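You operate a simulated robot arm through the tools that you are given. There is no shell and no other tool. Be economical: measure what you need, move in short steps, check, and stop when the job is done.

You are at the controls of a simulated robot arm. One attempt, no reset.

Task
Mop the spill, stand the orange pot in its saucer and water it.
Fine: damp soil, dry saucer; grey cloth and clear jug go back. Set down upright: clear jug.

It is judged by the outcome, as a careful person would: the job done as asked, and still so three seconds after it is handed in. It fails if anything else is knocked over, pushed out of place, dropped, spilled or broken. Flat cloth is picked up by pressing the open fingertips on it (5 to 10 N) and closing them slowly along it; thin cloth reads only 2 to 8 mm in the jaws.

Robot
A 7-joint arm with a two-finger parallel gripper, fixed in place. Base frame: the origin is at the foot of the arm, x ahead of it, y to its left, z up. Units: m, degrees, N and s.
Its first joint turns from -166.0 to 166.0 degrees. Payload 4.4 kg.
Tool frame: the origin (TCP) lies between the finger pads and is the grasp point; the fingertips stand 0.023 m ahead of it; z points along the fingers, y is the line along which they close. Largest opening 0.094 m; finger width 0.038, thickness 0.01; the body of the gripper, 0.054 by 0.096 m, starts 0.039 m behind the TCP.
Orientation is told as [roll, pitch, yaw] about the base's x, y, z axes, in that order, counted from this pose: with the fingers straight down and closing along the base's y, the tool's x points along the base's -x, its y along +y and its z along -z.

Tools
- The arm moves only by the tool play_rows. Its arguments are lists of equal length, an entry for each row: "linear": the shift along the base's x, y, z in m, a list of three; "rot": the turn, a rotation vector about the base's x, y, z in degrees, a list of three; "hand": the finger opening in m, from 0 to 0.094. In form: {"linear": [[dx, dy, dz], ...], "rot": [[wx, wy, wz], ...], "hand": [hand, ...]}. A call has 1 to 8 rows; each row shifts and turns the commanded pose from where the row before left it. Each row takes 0.2 s and may step no farther than 0.05 m and 8.6 degrees from the row before; otherwise, or with a gripper value out of range, the whole call is refused. A pose out of reach is approached as far as the arm can. The call stops where the force on the tool passes 40 N (or 10 N more than at its start, if that is more) or the arm is blocked; 0.2 s more then pass. The fingers move at their own pace (about 0.072 m/s each) and stop on an object; they squeeze with about 44 N. The grip force told is the motor's: it shows also when the fingers shut on nothing. Time passes only in rows, and 0.2 s behind the last, so rows that do not move let the fingers close. The reply holds the time, the measured pose of the TCP, the force on the tool along the base axes, the opening and the grip force, in the units named above and with some noise, with the torque about the TCP (base axes, N m) and any sound that the robot's microphone picked up, and new pictures: "pictures" is both (left out), scene, wrist or none.
- Cameras (640 x 400 px; columns grow to the right, rows downward): "scene" is fixed at [0.3997, 0.6505, 1.3324]; the picture's right is [-0.06, -1.00, 0.00], its down [-0.93, 0.06, -0.36] and it looks along [0.36, -0.02, -0.93] (base axes); focal length 214 px, centre (320, 200). "wrist" rides on the gripper at [0.086, 0.016, -0.074] in the tool frame; the picture's right is [-0.18, 0.98, 0.00], its down [-0.58, -0.11, -0.81] and it looks along [-0.79, -0.15, 0.59] (tool axes); focal length 243 px, centre (320, 200). There is no depth. A picture from a camera that has moved, and an enlarged one, comes with that camera's place and axes in the base frame and with its lens.
- close_up(camera, box): a new picture of the part [left, top, right, bottom] of that camera's present view, enlarged. The clock stands still meanwhile.
- sign_off(): hands the job in; it is judged then, once.

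Work in short steps. Places have to be worked out from the pictures, the camera data and where the tool is seen: move nearer, look again, correct. Check each grasp and each placing, and mend what went wrong. You have 120 turns and 200 pictures in all, those below and enlarged ones among them. Open the gripper and draw the arm clear of the work before you hand the job in, unless the task says otherwise; then end with one line.

The tools are called after "Emit:" as a command line: name --argument value ..., lists and objects as JSON in quotes. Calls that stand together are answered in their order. play_rows: Moves the arm, as the interface text tells. Its arguments: {"type":"object","properties":{"linear":{"type":"array"},"rot":{"type":"array"},"hand":{"type":"array"},"pictures":{"type":"string","enum":["both","scene","wrist","none"]}},"required":["linear","rot","hand"]} The other tools are called the same way: close_up (camera, box) takes an enlarged picture of a part of a camera's view; sign_off () hands the job in.

At the start:

```text
t: 0.0
tcp_pos: [0.7901, 0.2392, 1.0966]
ee_rot: [0.0, 0.1, 0.1]
ft_force: [0.5, 0.3, 0.0]
moment: [0.04, 0.01, -0.01]
gripper_width: 0.0939
gripper_force: 0.1
```

scene: 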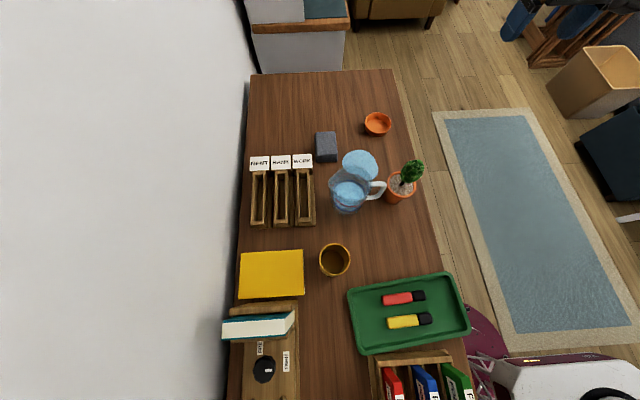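
wrist: 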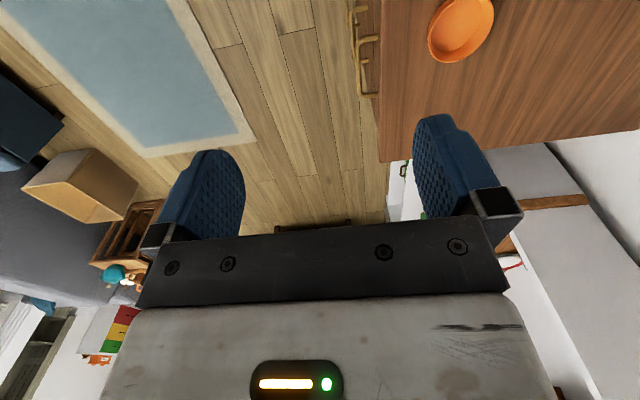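

I'll begin by enlarging the scene to identify the objects.

Emit:
close_up --camera "scene" --box '[290, 90, 450, 230]'

Emit:
close_up --camera "scene" --box '[220, 230, 480, 400]'

```text
2.86 times, centred on (370, 160) of scene
camera zoom: at [0.3997, 0.6505, 1.3324], right [-0.06, -1.0, 0.0], down [-0.93, 0.06, -0.36], along [0.36, -0.02, -0.93], focal length 613 px, centre (177, 314)
```

zoom: 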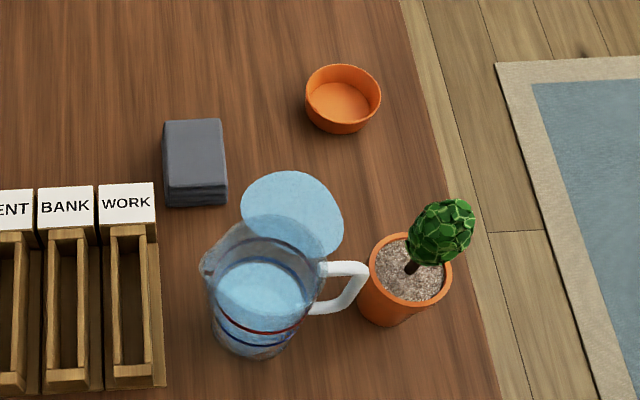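

```text
2.35 times, centred on (350, 315) of scene
camera zoom: at [0.3997, 0.6505, 1.3324], right [-0.06, -1.0, 0.0], down [-0.93, 0.06, -0.36], along [0.36, -0.02, -0.93], focal length 505 px, centre (249, -71)
```

zoom: 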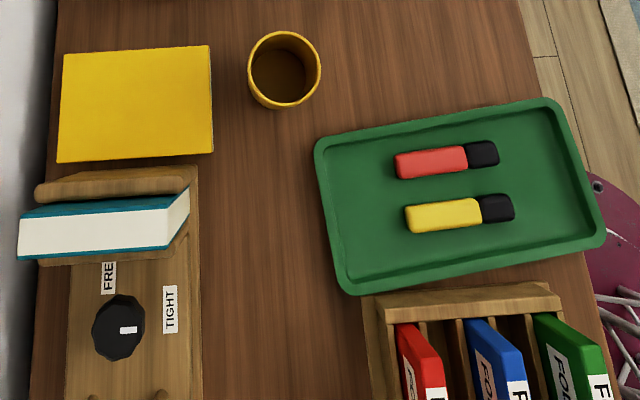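

The puddle lies just beyond the jug near (0.80, 0.47), with the cloth block at about (0.89, 0.60), the saucer at (0.99, 0.38) and the pot at (0.68, 0.37). I'll move the wrist camera to a better view from above and behind.

Emit:
play_rows --linear '[[-0.04, 0.03, 0], [-0.04, 0.03, 0], [-0.04, 0.03, 0], [-0.04, 0.03, 0], [-0.04, 0.03, 0], [-0.04, 0.03, 0], [-0.04, 0.03, 0]]' --rot '[[0, 0, 0], [0, 0, 0], [0, 0, 0], [0, 0, 0], [0, 0, 0], [0, 0, 0], [0, 0, 0]]' --hand '[0.094, 0.094, 0.094, 0.094, 0.094, 0.094, 0.094]'

```text
t: 1.6
tcp_pos: [0.5089, 0.4494, 1.0948]
ee_rot: [0.0, 0.0, 0.0]
ft_force: [-0.3, -0.1, -1.0]
moment: [-0.01, -0.04, -0.01]
gripper_width: 0.0941
gripper_force: 0.0
camera wrist: at [0.4225, 0.4662, 1.1699], right [0.18, 0.98, 0.0], down [0.58, -0.11, 0.81], along [0.79, -0.15, -0.59], focal length 243 px, centre (320, 200)
```

scene: 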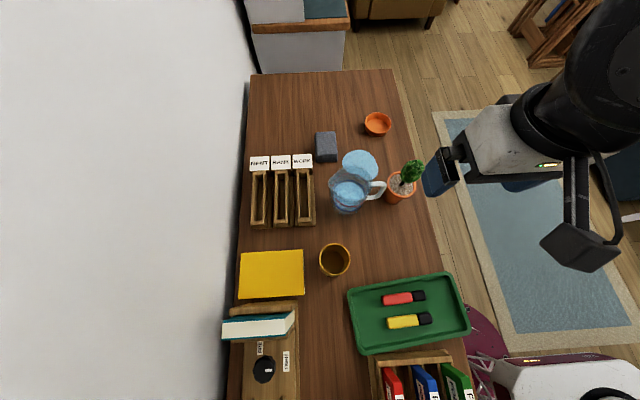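
wrist: 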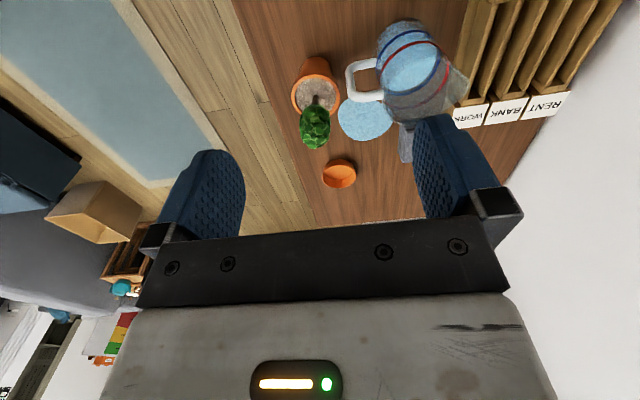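

Wrist and scene estimates agree within about 4 cm in y. I'll zoom on the cloth and jug at full detail.

Emit:
close_up --camera "scene" --box '[300, 120, 360, 170]'

Emit:
close_up --camera "wrist" --box '[280, 0, 480, 200]'

Emit:
close_up --camera "scene" --box '[320, 140, 430, 220]'

```text
8.00 times, centred on (330, 145) of scene
camera zoom: at [0.3997, 0.6505, 1.3324], right [-0.06, -1.0, 0.0], down [-0.93, 0.06, -0.36], along [0.36, -0.02, -0.93], focal length 1716 px, centre (240, 640)
```

zoom: 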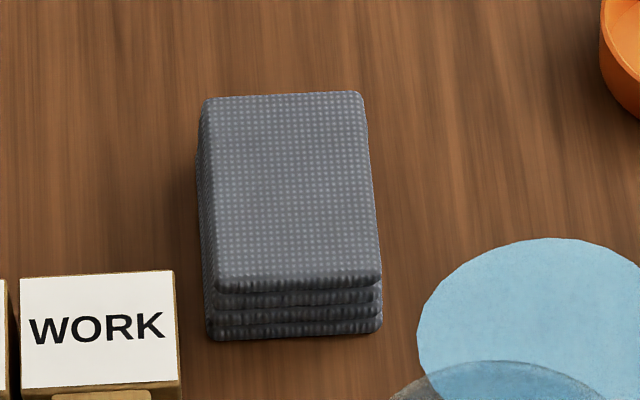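

```text
2.00 times, centred on (380, 100) of wrist
camera zoom: at [0.4225, 0.4662, 1.1699], right [0.18, 0.98, 0.0], down [0.58, -0.11, 0.81], along [0.79, -0.15, -0.59], focal length 485 px, centre (200, 400)
```

zoom: 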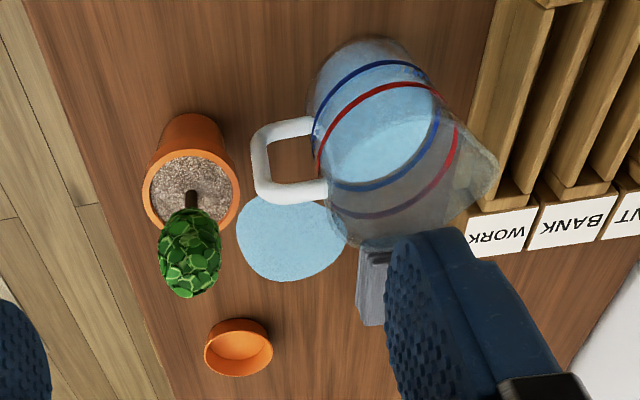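

```text
5.00 times, centred on (375, 180) of scene
camera zoom: at [0.3997, 0.6505, 1.3324], right [-0.06, -1.0, 0.0], down [-0.93, 0.06, -0.36], along [0.36, -0.02, -0.93], focal length 1072 px, centre (45, 300)
```

zoom: 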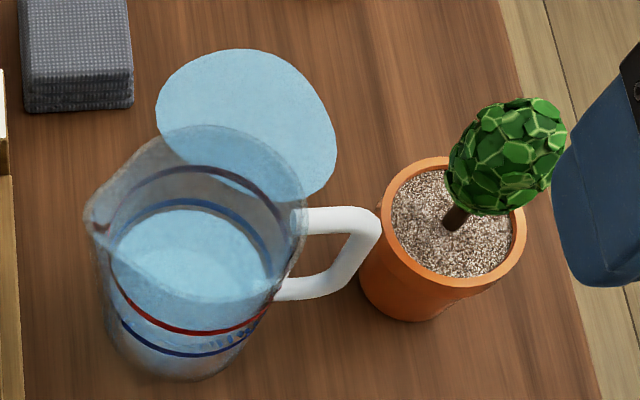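

Cloth: a folded block about 0.108 (x) × 0.079 (y) × 0.03, centred near (0.89, 0.597). I'll go high over to it, tilting the tool outward ~24° for reach, then check.

Emit:
play_rows --linear '[[0.044, 0.0175, -0.01], [0.044, 0.0175, -0.01], [0.044, 0.0175, -0.01], [0.044, 0.0175, -0.01], [0.044, 0.0175, -0.01], [0.044, 0.0175, -0.01], [0.044, 0.0175, -0.01], [0.044, 0.0175, -0.01]]' --rot '[[0, -3, 0], [0, -3, 0], [0, -3, 0], [0, -3, 0], [0, -3, 0], [0, -3, 0], [0, -3, 0], [0, -3, 0]]' --hand '[0.094, 0.094, 0.094, 0.094, 0.094, 0.094, 0.094, 0.094]'

```text
t: 3.4
tcp_pos: [0.8656, 0.5898, 1.0182]
ee_rot: [0.1, -24.1, -0.2]
ft_force: [0.5, 1.0, 0.6]
moment: [-0.01, 0.03, -0.01]
gripper_width: 0.0942
gripper_force: 0.1
camera wrist: at [0.7556, 0.6063, 1.0502], right [0.17, 0.98, 0.08], down [0.2, -0.11, 0.97], along [0.96, -0.15, -0.22], focal length 243 px, centre (320, 200)
```

scene: 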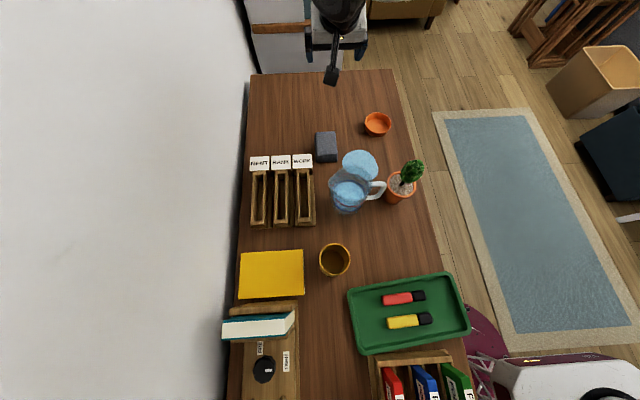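
wrist: 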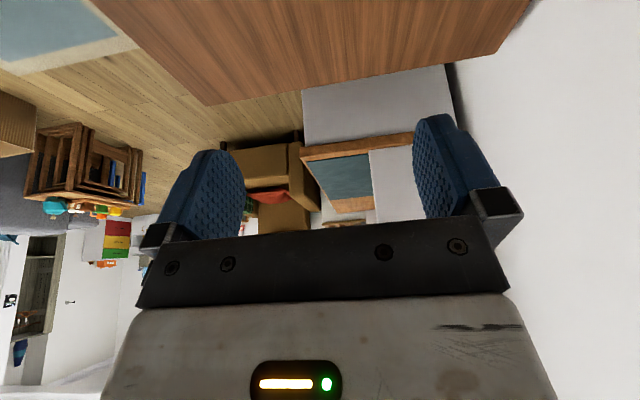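

Reach is good. Descending to above the cloth at z≈0.76 to check alignment.

Emit:
play_rows --linear '[[0.006, 0.002, -0.043], [0.006, 0.002, -0.043], [0.006, 0.002, -0.043], [0.006, 0.002, -0.043], [0.004, 0, -0.043], [0, 0, -0.043]]' --rot '[[0, 0, 0], [0, 0, 0], [0, 0, 0], [0, 0, 0], [0, 0, 0], [0, 0, 0]]' --hand '[0.094, 0.094, 0.094, 0.094, 0.094, 0.094]'

Emit:
close_up --camera "scene" --box '[270, 60, 400, 180]'

```text
t: 4.8
tcp_pos: [0.8914, 0.5987, 0.7688]
ee_rot: [0.0, -24.1, -0.1]
ft_force: [-0.4, -0.1, 7.9]
moment: [-0.41, 0.06, -0.01]
gripper_width: 0.0939
gripper_force: 0.0
stopped in row 6: the force on the tool passed its limit (the readings are from after the stop); the commanded pose is now the measured one
camera wrist: at [0.7827, 0.6146, 0.801], right [0.17, 0.98, 0.08], down [0.2, -0.11, 0.97], along [0.97, -0.15, -0.22], focal length 243 px, centre (320, 200)
```

scene: 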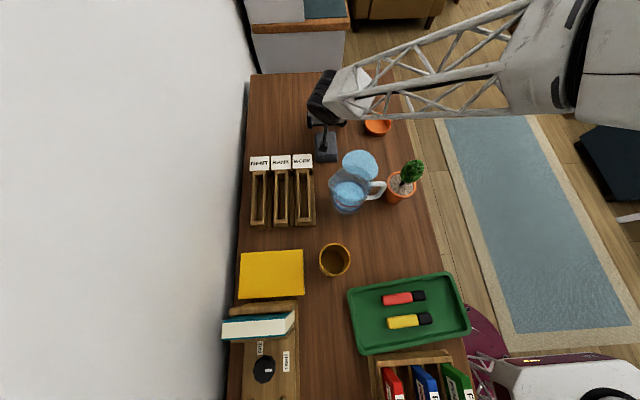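
wrist: 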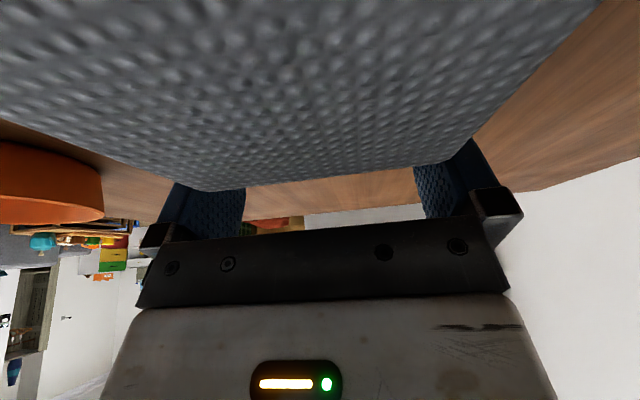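

```text
3.33 times, centred on (335, 120) of scene
camera zoom: at [0.3997, 0.6505, 1.3324], right [-0.06, -1.0, 0.0], down [-0.93, 0.06, -0.36], along [0.36, -0.02, -0.93], focal length 715 px, centre (270, 467)
```

zoom: 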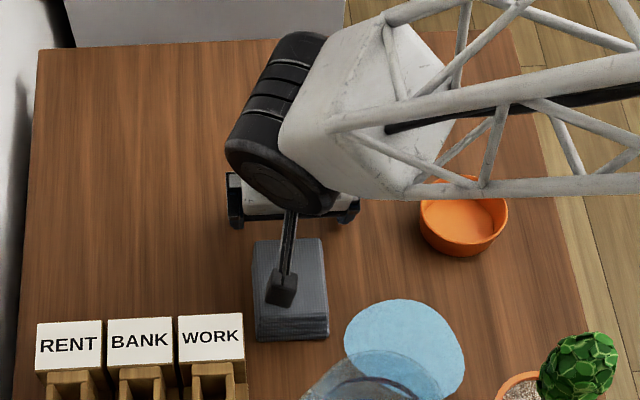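

Contact came from a fingertip on the table itself: combining both cameras and this touch, the surface here is really near z≈0.74, so the cloth is at about (0.80, 0.607), top ≈0.78. I'll back up, lessen the tilt and move over it.

Emit:
play_rows --linear '[[0, 0, 0.04], [-0.02, 0.002, 0.03], [-0.02, 0.002, 0.01], [-0.02, 0.002, 0], [-0.02, 0.002, 0], [-0.01, 0, 0]]' --rot '[[0, 0, 0], [0, 4, 0], [0, 4, 0], [0, 4, 0], [0, 4, 0], [0, 0, 0]]' --hand '[0.094, 0.094, 0.094, 0.094, 0.094, 0.094]'

Emit:
close_up --camera "scene" --box '[270, 90, 390, 190]'

```text
t: 6.2
tcp_pos: [0.8022, 0.6057, 0.8471]
ee_rot: [0.0, -8.1, -0.1]
ft_force: [-0.2, -0.2, -0.8]
moment: [-0.01, -0.01, 0.0]
gripper_width: 0.094
gripper_force: 0.1
camera wrist: at [0.7066, 0.623, 0.9087], right [0.18, 0.98, 0.03], down [0.46, -0.11, 0.88], along [0.87, -0.15, -0.47], focal length 243 px, centre (320, 200)
```

scene: 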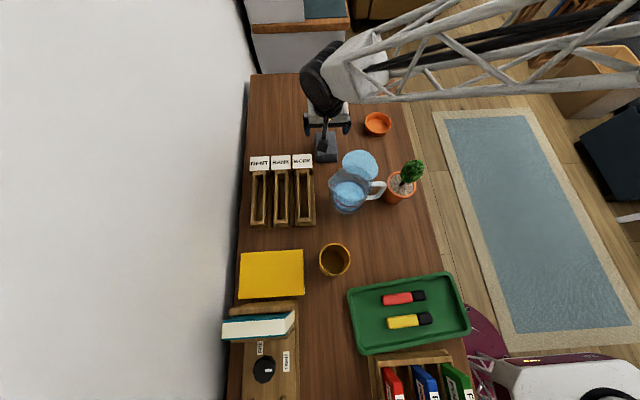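
wrist: 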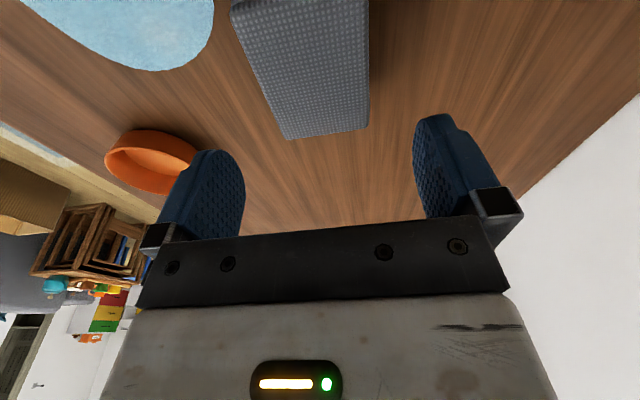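

```text
4.00 times, centred on (330, 140) of scene
camera zoom: at [0.3997, 0.6505, 1.3324], right [-0.06, -1.0, 0.0], down [-0.93, 0.06, -0.36], along [0.36, -0.02, -0.93], focal length 858 px, centre (280, 440)
```

zoom: 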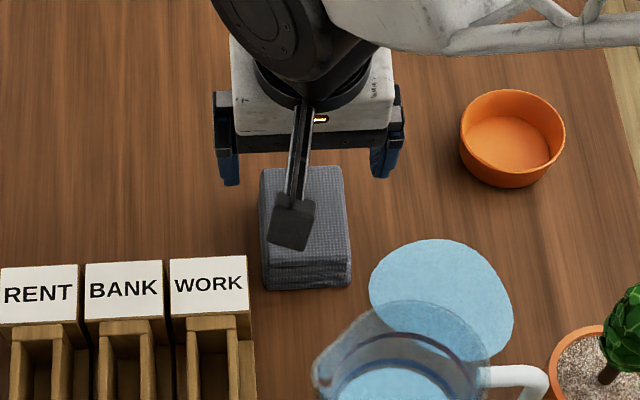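

Wrist rays put the cloth centre at (0.80, 0.606), well inside the open fingers. Descending to just above the table.

Emit:
play_rows --linear '[[0, 0, -0.03], [0, 0, -0.025], [0, 0, -0.015], [0, 0, -0.004]]' --rot '[[0, 0, 0], [0, 0, 0], [0, 0, 0], [0, 0, 0]]' --hand '[0.094, 0.094, 0.094, 0.094]'

```text
t: 7.2
tcp_pos: [0.8018, 0.6064, 0.7735]
ee_rot: [0.0, -8.1, -0.1]
ft_force: [0.3, 0.1, 1.0]
moment: [0.03, -0.03, 0.0]
gripper_width: 0.094
gripper_force: 0.0
camera wrist: at [0.7059, 0.6235, 0.835], right [0.18, 0.98, 0.03], down [0.46, -0.11, 0.88], along [0.87, -0.15, -0.47], focal length 243 px, centre (320, 200)
```

scene: 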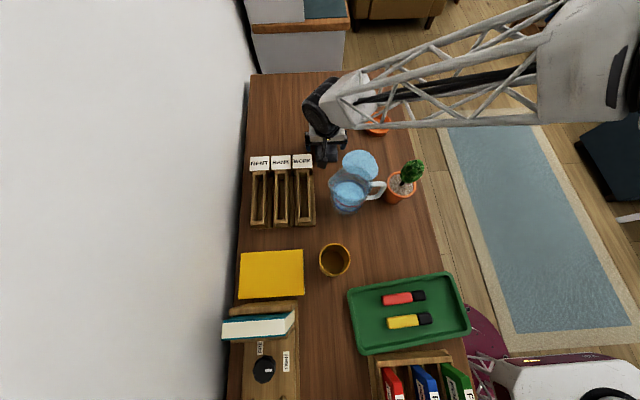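
wrist: 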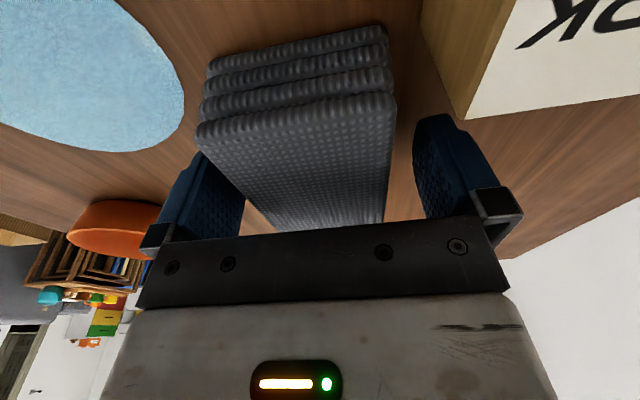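

The cloth stack is between the fingers. Closing on it.

Emit:
play_rows --linear '[[0, 0, 0], [0, 0, 0], [0, 0, 0], [0, 0, 0]]' --rot '[[0, 0, 0], [0, 0, 0], [0, 0, 0], [0, 0, 0]]' --hand '[0.08, 0.065, 0.05, 0.04]'

```text
t: 8.2
tcp_pos: [0.8016, 0.6061, 0.7737]
ee_rot: [0.0, -8.2, -0.1]
ft_force: [-1.2, -0.5, -0.6]
moment: [-0.05, 0.03, -0.03]
gripper_width: 0.0687
gripper_force: 43.8
camera wrist: at [0.7059, 0.6235, 0.8352], right [0.18, 0.98, 0.03], down [0.46, -0.11, 0.88], along [0.87, -0.15, -0.47], focal length 243 px, centre (320, 200)
```

scene: 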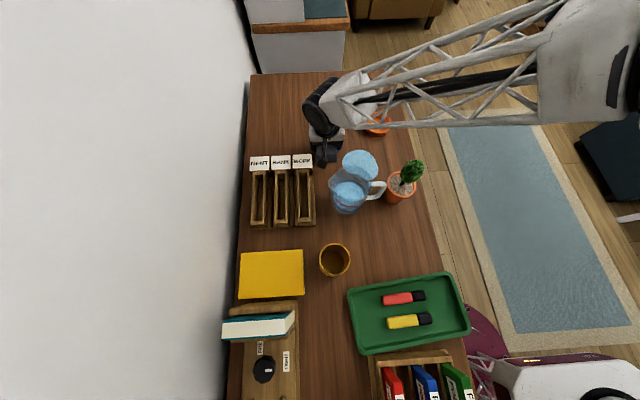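
wrist: 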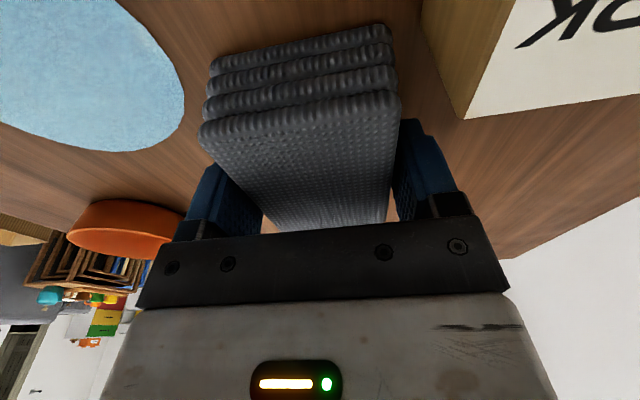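

Gripped firmly at 69 mm. Lifting, then yawing −90° so that the camera boom keeps clear of the jug while I go over the puddle (≈(0.741, 0.502)).

Emit:
play_rows --linear '[[0, 0, 0.03], [0, 0, 0.03], [0, -0.005, 0.01], [0, -0.005, 0], [0, -0.01, 0], [0, -0.01, 0], [0, -0.01, 0], [0, -0.01, 0]]' --rot '[[0, 0, 0], [0, 0, -8.4], [0, 0, -8.4], [0, 0, -8.4], [0, 0, -8.4], [0, 0, -8.4], [0, 0, -8.4], [0, 0, -8.4]]' --hand '[0.04, 0.04, 0.04, 0.04, 0.04, 0.04, 0.04, 0.04]' --pictures "wrist"

```text
t: 10.0
tcp_pos: [0.802, 0.5561, 0.843]
ee_rot: [0.1, -8.2, -59.0]
ft_force: [0.4, 0.3, 0.4]
moment: [0.0, -0.02, -0.01]
gripper_width: 0.0689
gripper_force: 44.1
camera wrist: at [0.7662, 0.6465, 0.9047], right [0.94, 0.35, 0.03], down [0.14, -0.45, 0.88], along [0.32, -0.82, -0.47], focal length 243 px, centre (320, 200)
```

wrist: 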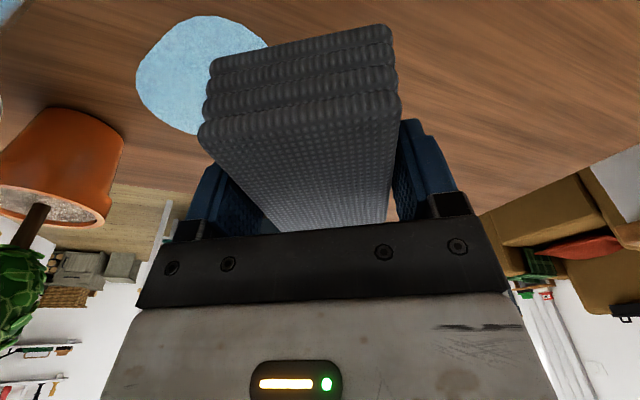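

Lift is secure; wrist ray puts the puddle at ~(0.73, 0.515). Completing the yaw and moving above it.

Emit:
play_rows --linear '[[-0.016, -0.011, 0], [-0.016, -0.011, 0], [-0.016, -0.011, 0], [-0.016, -0.011, 0], [0, 0, -0.03]]' --rot '[[0, 0, -8], [0, 0, -8], [0, 0, -8], [0, 0, -7], [0, 0, 0]]' --hand '[0.04, 0.04, 0.04, 0.04, 0.04]'

Emit:
close_up --camera "scene" --box '[300, 100, 440, 220]'

```text
t: 11.2
tcp_pos: [0.7371, 0.5123, 0.8142]
ee_rot: [0.0, -8.1, -89.9]
ft_force: [0.5, 1.0, -0.7]
moment: [0.0, 0.03, 0.0]
gripper_width: 0.069
gripper_force: 44.1
camera wrist: at [0.7534, 0.6081, 0.876], right [0.98, -0.18, 0.03], down [-0.11, -0.46, 0.88], along [-0.15, -0.87, -0.47], focal length 243 px, centre (320, 200)
```

scene: 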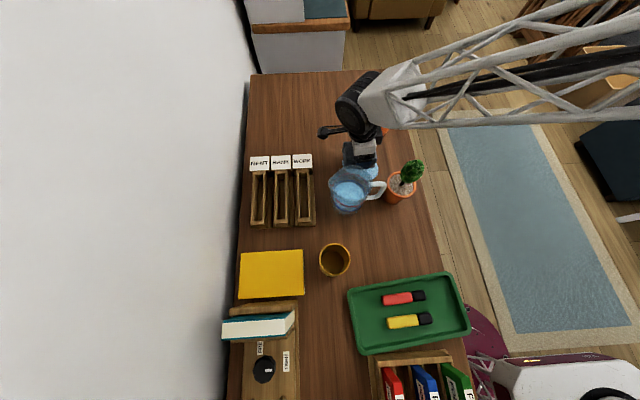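
wrist: 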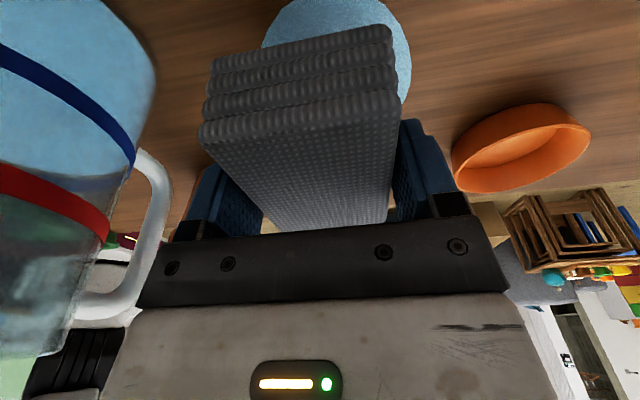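

```text
3.33 times, centred on (370, 160) of scene
camera zoom: at [0.3997, 0.6505, 1.3324], right [-0.06, -1.0, 0.0], down [-0.93, 0.06, -0.36], along [0.36, -0.02, -0.93], focal length 715 px, centre (153, 333)
```

zoom: 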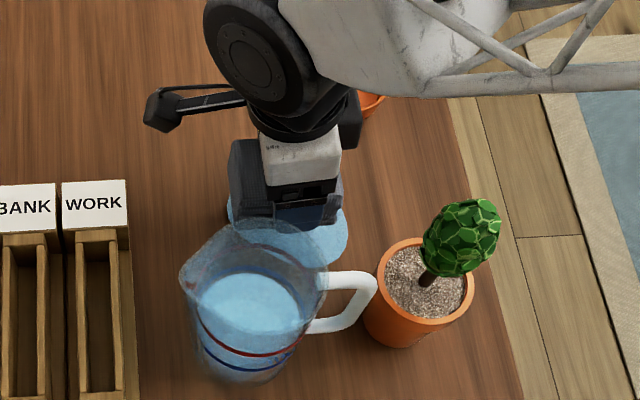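

Clear of the jug by a few cm. Lowering the cloth onto the puddle with a gentle press.

Emit:
play_rows --linear '[[0, 0, -0.02], [0, 0, -0.015], [0, 0, -0.005], [0, 0, -0.002]]' --rot '[[0, 0, 0], [0, 0, 0], [0, 0, 0], [0, 0, 0]]' --hand '[0.04, 0.04, 0.04, 0.04]' --pictures "wrist"

```text
t: 12.2
tcp_pos: [0.7372, 0.5124, 0.7748]
ee_rot: [0.1, -8.2, -90.0]
ft_force: [-9.1, -6.7, 24.4]
moment: [-0.47, 0.6, 0.04]
gripper_width: 0.0695
gripper_force: 44.3
camera wrist: at [0.7541, 0.6082, 0.8351], right [0.98, -0.18, 0.03], down [-0.11, -0.46, 0.88], along [-0.15, -0.87, -0.47], focal length 243 px, centre (320, 200)
```

wrist: 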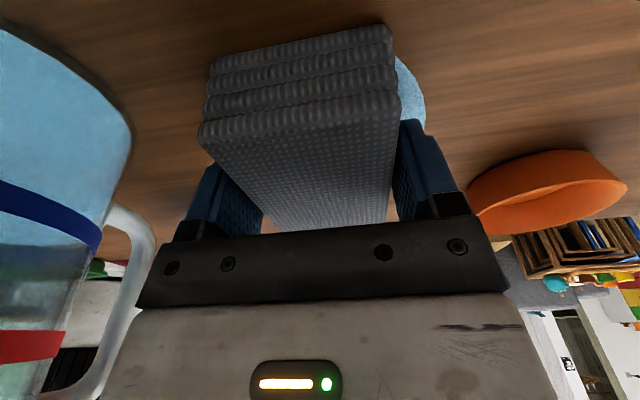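

Pressed at 24 N, a bit hard; I'll ease 2 mm and wipe over the puddle, away from the jug (+x first, then ±y).

Emit:
play_rows --linear '[[0, 0, 0.002], [0.015, 0, 0], [0.015, 0, 0], [0.01, -0.015, 0], [-0.012, -0.015, 0], [-0.014, -0.005, 0], [-0.014, 0, 0], [0, 0.015, 0]]' --rot '[[0, 0, 0], [0, 0, 0], [0, 0, 0], [0, 0, 0], [0, 0, 0], [0, 0, 0], [0, 0, 0], [0, 0, 0]]' --hand '[0.04, 0.04, 0.04, 0.04, 0.04, 0.04, 0.04, 0.04]'

Emit:
close_up --camera "scene" --box '[300, 100, 440, 220]'

```text
t: 14.0
tcp_pos: [0.7367, 0.4906, 0.7737]
ee_rot: [-0.1, -8.0, -90.0]
ft_force: [0.1, -3.0, 4.2]
moment: [-0.08, -0.01, -0.03]
gripper_width: 0.069
gripper_force: 43.7
camera wrist: at [0.7541, 0.5877, 0.8351], right [0.98, -0.18, 0.03], down [-0.11, -0.46, 0.88], along [-0.15, -0.87, -0.47], focal length 243 px, centre (320, 200)
```

scene: 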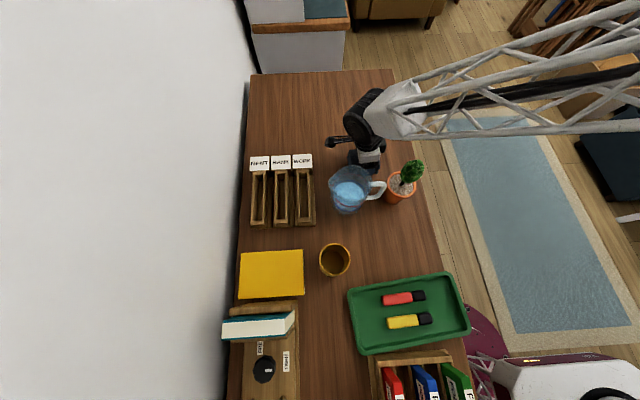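
wrist: 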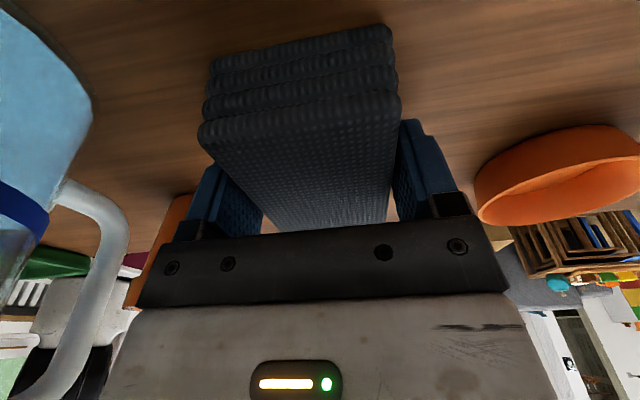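

```text
3.33 times, centred on (370, 160) of scene
camera zoom: at [0.3997, 0.6505, 1.3324], right [-0.06, -1.0, 0.0], down [-0.93, 0.06, -0.36], along [0.36, -0.02, -0.93], focal length 715 px, centre (153, 333)
```

zoom: 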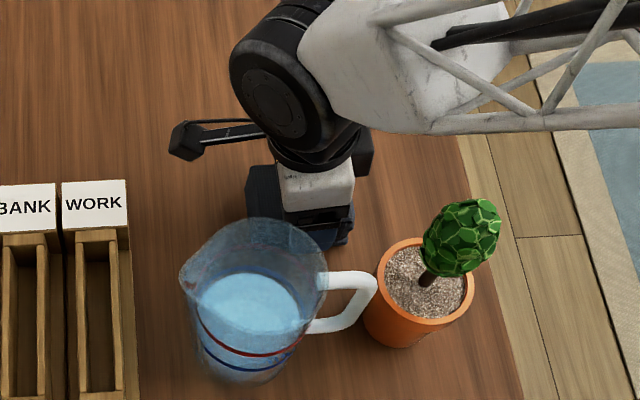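

The cloth has darkened and the puddle seems gone. Lifting to inspect the table.

Emit:
play_rows --linear '[[0, 0, 0.03], [0.02, 0.01, 0.03], [0.04, 0.02, 0], [0.03, 0.02, 0]]' --rot '[[0, 0, 0], [0, 0, 0], [0, 0, 0], [0, 0, 0]]' --hand '[0.04, 0.04, 0.04, 0.04]' --pictures "wrist"

Emit:
close_up --camera "scene" --box '[300, 100, 440, 220]'

```text
t: 15.0
tcp_pos: [0.8274, 0.5442, 0.8339]
ee_rot: [-0.1, -8.1, -89.9]
ft_force: [-0.9, -0.3, -0.6]
moment: [0.01, 0.01, 0.01]
gripper_width: 0.0691
gripper_force: 44.2
camera wrist: at [0.8438, 0.6406, 0.8947], right [0.98, -0.18, 0.03], down [-0.11, -0.46, 0.88], along [-0.15, -0.87, -0.47], focal length 243 px, centre (320, 200)
```

wrist: 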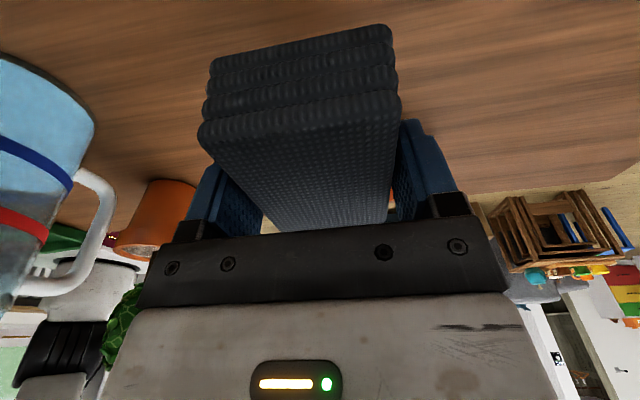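

```text
3.33 times, centred on (370, 160) of scene
camera zoom: at [0.3997, 0.6505, 1.3324], right [-0.06, -1.0, 0.0], down [-0.93, 0.06, -0.36], along [0.36, -0.02, -0.93], focal length 715 px, centre (153, 333)
```

zoom: 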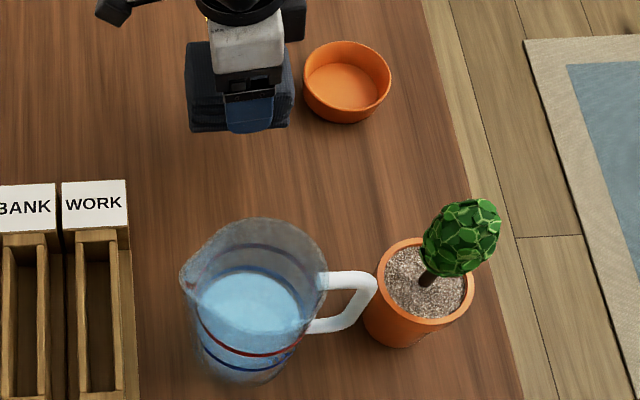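

The spill is gone. Returning the cloth to its original place and yaw.

Emit:
play_rows --linear '[[0, 0.01, 0.01], [0, 0.01, 0], [0, 0.01, 0], [-0.005, 0.01, 0], [-0.005, 0.01, 0], [-0.005, 0.005, 0], [-0.005, 0.0035, 0], [-0.0035, 0.0035, 0]]' --rot '[[0, 0, 8.4], [0, 0, 8.4], [0, 0, 8.4], [0, 0, 8.4], [0, 0, 8.4], [0, 0, 8.4], [0, 0, 8.4], [0, 0, 8.4]]' --hand '[0.04, 0.04, 0.04, 0.04, 0.04, 0.04, 0.04, 0.04]' --pictures "none"

Emit:
play_rows --linear '[[0, 0, 0], [0, 0, 0], [-0.002, 0, 0], [0, 0, 0], [0, 0, -0.03], [0, 0, -0.02], [0, 0, -0.01]]' --rot '[[0, 0, 8.4], [0, 0, 8.4], [0, 0, 6], [0, 0, 0], [0, 0, 0], [0, 0, 0], [0, 0, 0]]' --hand '[0.04, 0.04, 0.04, 0.04, 0.04, 0.04, 0.04]'

```text
t: 16.8
tcp_pos: [0.803, 0.6039, 0.8435]
ee_rot: [0.0, -8.1, -22.6]
ft_force: [-0.2, -0.5, -0.9]
moment: [0.0, -0.03, -0.01]
gripper_width: 0.0691
gripper_force: 44.0
```

```text
t: 18.4
tcp_pos: [0.8014, 0.6046, 0.7834]
ee_rot: [0.0, -8.1, 0.1]
ft_force: [0.7, 0.6, -1.5]
moment: [-0.02, 0.02, -0.02]
gripper_width: 0.0695
gripper_force: 43.8
camera wrist: at [0.7054, 0.6207, 0.8443], right [0.18, 0.98, 0.03], down [0.46, -0.11, 0.88], along [0.87, -0.15, -0.47], focal length 243 px, centre (320, 200)
```

scene: 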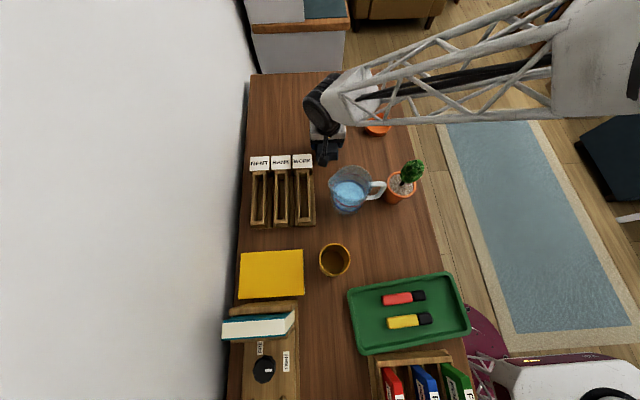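
wrist: 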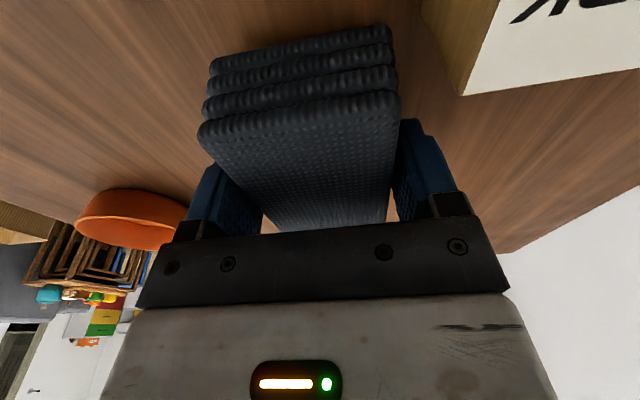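

Lowering the last 8–9 mm, opening, and rising.

Emit:
play_rows --linear '[[0, 0.001, -0.006], [0, 0, -0.002], [0, 0, 0], [0, 0, 0], [0, 0, 0]]' --rot '[[0, 0, 0], [0, 0, 0], [0, 0, 0], [0, 0, 0], [0, 0, 0]]' --hand '[0.04, 0.04, 0.07, 0.085, 0.094]' --pictures "none"

Emit:
play_rows --linear '[[0, 0, 0.02], [0, 0, 0.04], [0, 0, 0.045], [0, -0.02, 0.045], [0, -0.03, 0.04]]' --rot '[[0, 0, 0], [0, 0, 0], [0, 4, 0], [0, 4, 0], [0, 0, 0]]' --hand '[0.094, 0.094, 0.094, 0.094, 0.094]'

Emit:
close_up --camera "scene" --box '[290, 110, 430, 230]'

```text
t: 19.6
tcp_pos: [0.8022, 0.6043, 0.7739]
ee_rot: [0.0, -8.1, 0.1]
ft_force: [0.6, 0.0, 0.0]
moment: [0.02, -0.03, -0.02]
gripper_width: 0.0941
gripper_force: 0.1
```

```text
t: 20.8
tcp_pos: [0.8017, 0.5567, 0.963]
ee_rot: [-0.1, 0.0, 0.1]
ft_force: [-0.5, -0.9, -1.0]
moment: [-0.01, -0.02, -0.02]
gripper_width: 0.0943
gripper_force: 0.0
camera wrist: at [0.7165, 0.5729, 1.0366], right [0.18, 0.98, 0.0], down [0.58, -0.11, 0.81], along [0.79, -0.15, -0.59], focal length 243 px, centre (320, 200)
```

scene: 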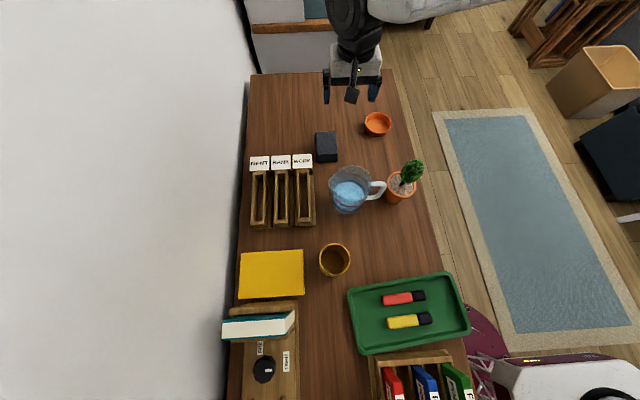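
wrist: 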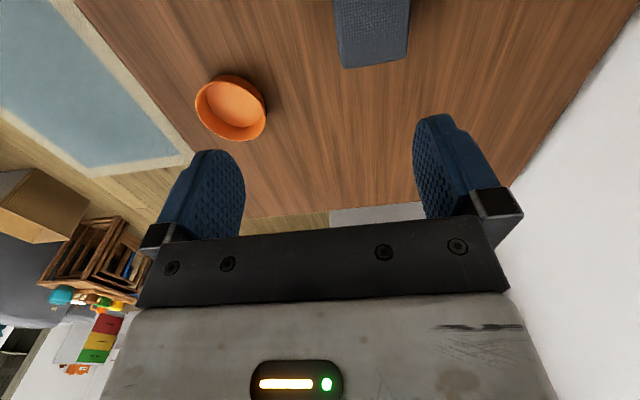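

```text
3.33 times, centred on (360, 170) of scene
camera zoom: at [0.3997, 0.6505, 1.3324], right [-0.06, -1.0, 0.0], down [-0.93, 0.06, -0.36], along [0.36, -0.02, -0.93], focal length 715 px, centre (187, 300)
```

zoom: 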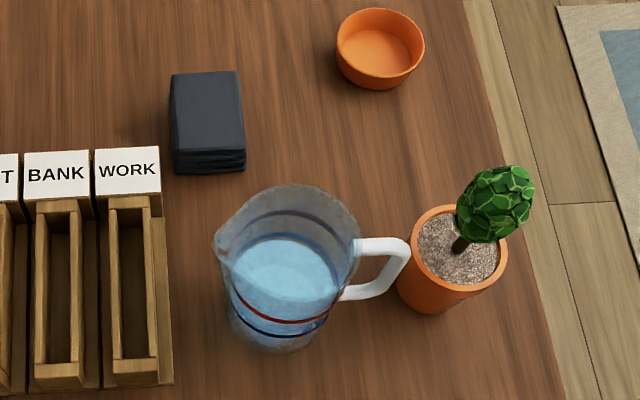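

Cloth is back in place and the table is dry. Saucer ≈(0.872, 0.432), pot axis ≈(0.628, 0.421), rim z≈0.815, foliage straight above it. I'll take the pot from the −y side with a horizontal tool (camera up): yaw −90°, then roll +90°, staging off the table edge.

Emit:
play_rows --linear '[[-0.005, -0.035, 0.01], [-0.005, -0.035, 0.01], [-0.005, -0.035, 0.01], [-0.005, -0.035, 0], [-0.005, -0.035, 0], [-0.005, -0.035, 0], [-0.005, -0.035, 0], [-0.005, -0.035, 0]]' --rot '[[0, 0, -8.5], [0, 0, -8.5], [0, 0, -8.5], [0, 0, -8.5], [0, 0, -8.5], [0, 0, -8.5], [0, 0, -8.5], [0, 0, -8.5]]' --hand '[0.094, 0.094, 0.094, 0.094, 0.094, 0.094, 0.094, 0.094]' --pictures "none"

Emit:
play_rows --linear '[[-0.01, -0.01, 0], [-0.01, -0.01, 0], [-0.01, -0.01, 0], [-0.01, 0, 0], [-0.01, 0, 0], [-0.01, 0, 0], [-0.01, 0, 0], [-0.01, 0, 0]]' --rot '[[0, 0, -8.5], [0, 0, -8.5], [0, 0, -5], [8.5, 0, 0], [8.5, 0, 0], [8.5, 0, 0], [8.5, 0, 0], [8.5, 0, 0]]' --hand '[0.094, 0.094, 0.094, 0.094, 0.094, 0.094, 0.094, 0.094]'

```text
t: 22.6
tcp_pos: [0.7627, 0.276, 0.9946]
ee_rot: [0.1, -0.1, -67.9]
ft_force: [-0.1, 0.6, 0.5]
moment: [0.01, 0.01, -0.02]
gripper_width: 0.094
gripper_force: 0.1
```

```text
t: 24.4
tcp_pos: [0.6823, 0.2448, 0.9957]
ee_rot: [0.2, 42.5, -89.8]
ft_force: [-0.6, -0.1, -0.6]
moment: [0.0, -0.01, -0.01]
gripper_width: 0.0941
gripper_force: 0.1
camera wrist: at [0.6982, 0.2579, 1.1087], right [0.98, -0.14, -0.12], down [-0.11, -0.97, 0.2], along [-0.15, -0.18, -0.97], focal length 243 px, centre (320, 200)
```

scene: 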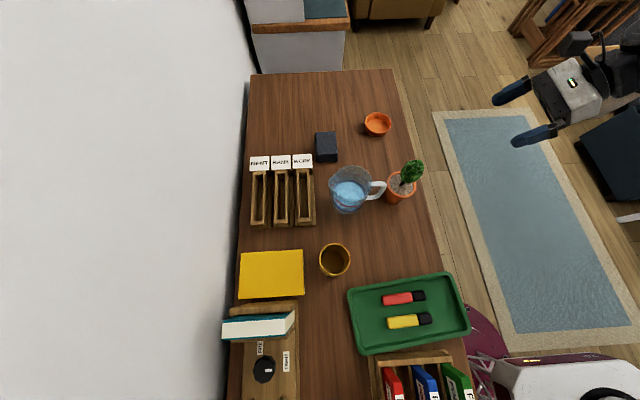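
wrist: 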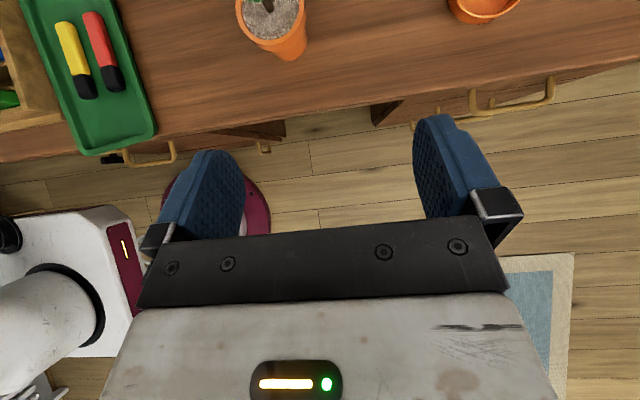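

Confirms edge y≈0.315 and pot (0.628, 0.415). Finishing the roll to horizontal and lowering to z≈0.86 in front of the pot.

Emit:
play_rows --linear '[[-0.01, 0, -0.02], [-0.01, 0, -0.02], [-0.01, 0, -0.02], [-0.01, 0, -0.02], [-0.007, 0, -0.02], [-0.007, 0, -0.02]]' --rot '[[8, 0, 0], [8, 0, 0], [8, 0, 0], [8, 0, 0], [8, 0, 0], [7.4, 0, 0]]' --hand '[0.094, 0.094, 0.094, 0.094, 0.094, 0.094]'

```text
t: 25.8
tcp_pos: [0.6266, 0.2442, 0.8751]
ee_rot: [64.7, 89.7, -25.5]
ft_force: [0.1, -0.3, -0.8]
moment: [0.01, -0.01, -0.02]
gripper_width: 0.0939
gripper_force: 0.0
camera wrist: at [0.6432, 0.1703, 0.9605], right [0.98, 0.0, -0.18], down [-0.11, -0.81, -0.58], along [-0.14, 0.59, -0.79], focal length 243 px, centre (320, 200)
```

scene: 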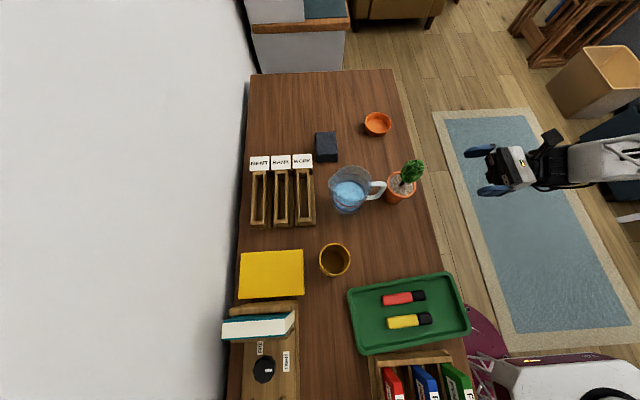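
wrist: 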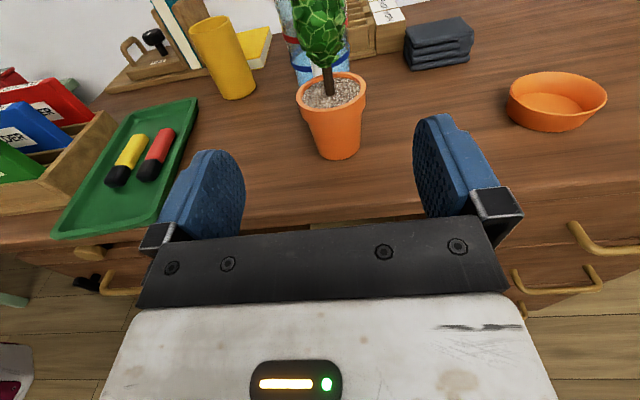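

Excellent view. Enlarging the pot and saucer for precise measurements.

Emit:
close_up --camera "wrist" --box '[270, 0, 400, 180]'

Emit:
close_up --camera "wrist" --box '[490, 50, 630, 150]'

```text
2.22 times, centred on (335, 90) of wrist
camera zoom: at [0.6432, 0.1703, 0.9605], right [0.98, 0.0, -0.18], down [-0.11, -0.81, -0.58], along [-0.14, 0.59, -0.79], focal length 539 px, centre (287, 444)
```

zoom: 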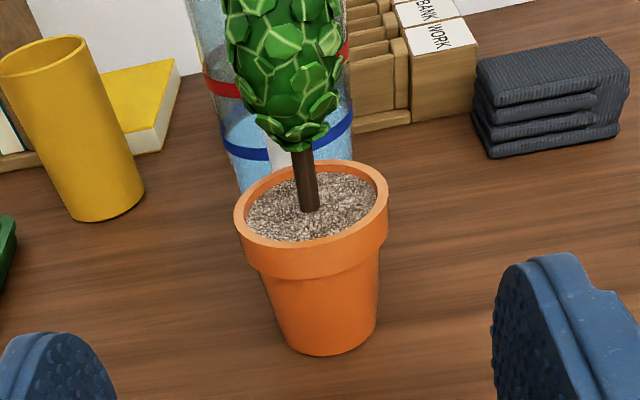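

```text
4.00 times, centred on (560, 100) of wrist
camera zoom: at [0.6432, 0.1703, 0.9605], right [0.98, 0.0, -0.18], down [-0.11, -0.81, -0.58], along [-0.14, 0.59, -0.79], focal length 970 px, centre (-640, 600)
```

zoom: 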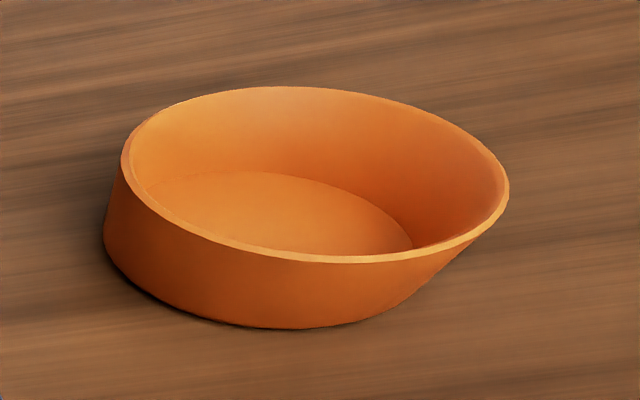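

Pot has a near-cylindrical collar (≈76 mm wide, z≈0.797–0.819): I'll grip that, which also keeps fingers above the saucer rim. Saucer centre ≈(0.878, 0.432). Lowering to z 0.808, then advancing.

Emit:
play_rows --linear '[[0.0035, 0, -0.035], [0, 0.01, -0.032], [0, 0.03, 0], [0, 0.03, 0], [0, 0.03, 0]]' --rot '[[0, 0, 0], [0, 0, 0], [0, 0, 0], [0, 0, 0], [0, 0, 0]]' --hand '[0.094, 0.094, 0.094, 0.094, 0.094]'

```text
t: 27.0
tcp_pos: [0.6321, 0.3455, 0.8095]
ee_rot: [21.5, 89.9, -68.7]
ft_force: [-0.5, 0.4, 0.3]
moment: [0.01, 0.01, 0.01]
gripper_width: 0.0941
gripper_force: 0.0
camera wrist: at [0.6485, 0.2715, 0.8958], right [0.98, 0.0, -0.18], down [-0.11, -0.81, -0.58], along [-0.15, 0.59, -0.8], focal length 243 px, centre (320, 200)
```

scene: 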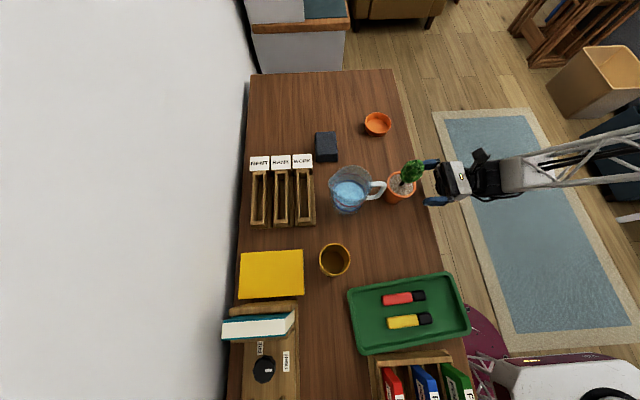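
wrist: 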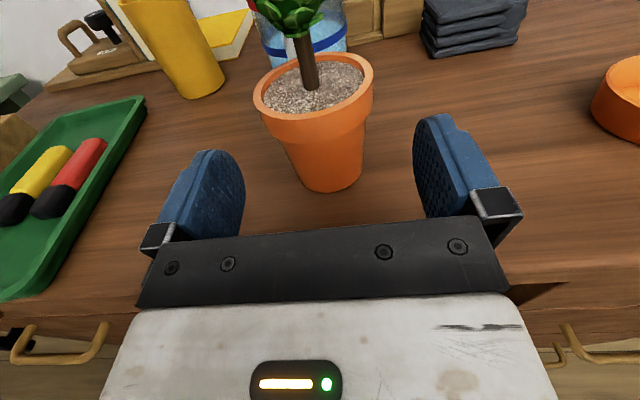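

Pot reads at x≈0.629, rim z≈0.817. Nudging −3 mm in x and advancing to the pot's axis.

Emit:
play_rows --linear '[[-0.003, 0.025, 0], [0, 0.025, 0], [0, 0.015, 0], [0, 0.008, 0]]' --rot '[[0, 0, 0], [0, 0, 0], [0, 0, 0], [0, 0, 0]]' --hand '[0.094, 0.094, 0.094, 0.094]'

Emit:
close_up --camera "scene" --box '[310, 130, 470, 230]'

```text
t: 28.0
tcp_pos: [0.6281, 0.4183, 0.8098]
ee_rot: [28.4, 89.8, -61.8]
ft_force: [0.2, -0.4, -0.5]
moment: [0.0, 0.02, 0.03]
gripper_width: 0.094
gripper_force: 0.0
camera wrist: at [0.6443, 0.3444, 0.8962], right [0.98, 0.0, -0.18], down [-0.11, -0.81, -0.58], along [-0.15, 0.59, -0.8], focal length 243 px, centre (320, 200)
```

scene: 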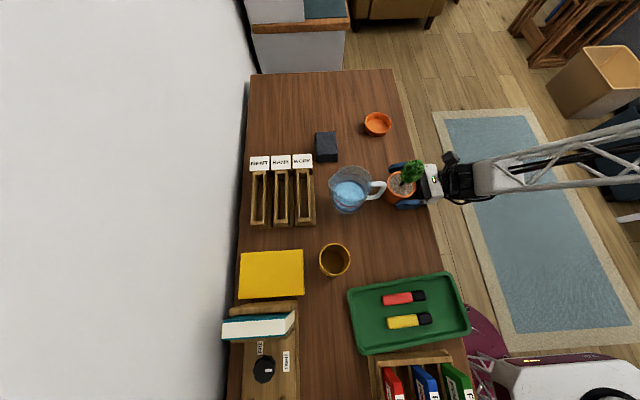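
wrist: 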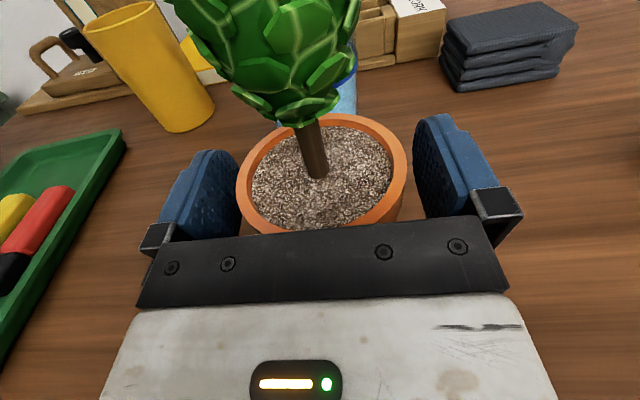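

```text
4.00 times, centred on (390, 180) of scene
camera zoom: at [0.3997, 0.6505, 1.3324], right [-0.06, -1.0, 0.0], down [-0.93, 0.06, -0.36], along [0.36, -0.02, -0.93], focal length 858 px, centre (40, 280)
```

zoom: 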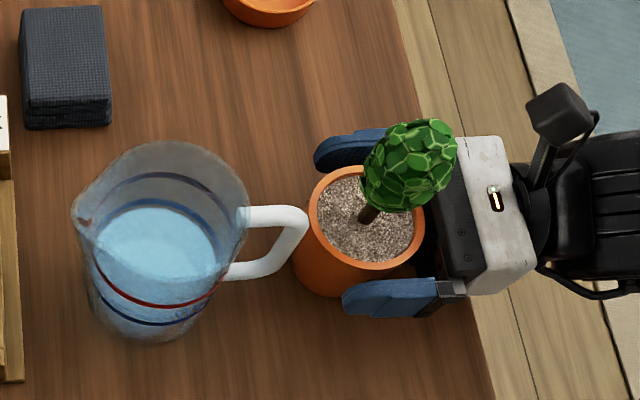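

Pot is centred between the fingers. Closing on the collar.

Emit:
play_rows --linear '[[0, 0, 0], [0, 0, 0], [0, 0, 0], [0, 0, 0], [0, 0, 0]]' --rot '[[0, 0, 0], [0, 0, 0], [0, 0, 0], [0, 0, 0], [0, 0, 0]]' --hand '[0.088, 0.082, 0.076, 0.07, 0.05]' --pictures "wrist"

```text
t: 29.2
tcp_pos: [0.6288, 0.419, 0.8093]
ee_rot: [30.7, 89.7, -59.3]
ft_force: [1.7, 1.0, 1.3]
moment: [0.02, 0.03, -0.04]
gripper_width: 0.0753
gripper_force: 43.8
camera wrist: at [0.6444, 0.3442, 0.8963], right [0.98, 0.0, -0.18], down [-0.11, -0.81, -0.58], along [-0.15, 0.59, -0.8], focal length 243 px, centre (320, 200)
```

wrist: 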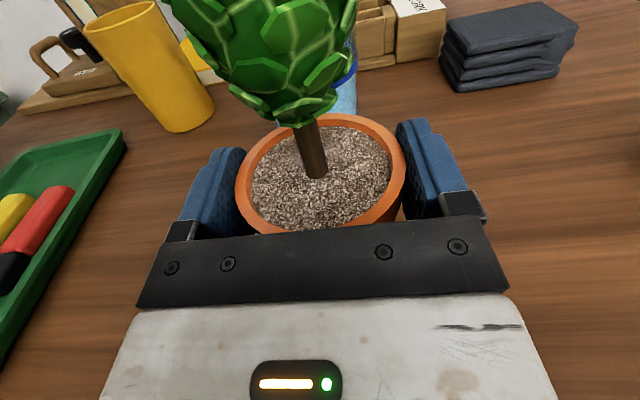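

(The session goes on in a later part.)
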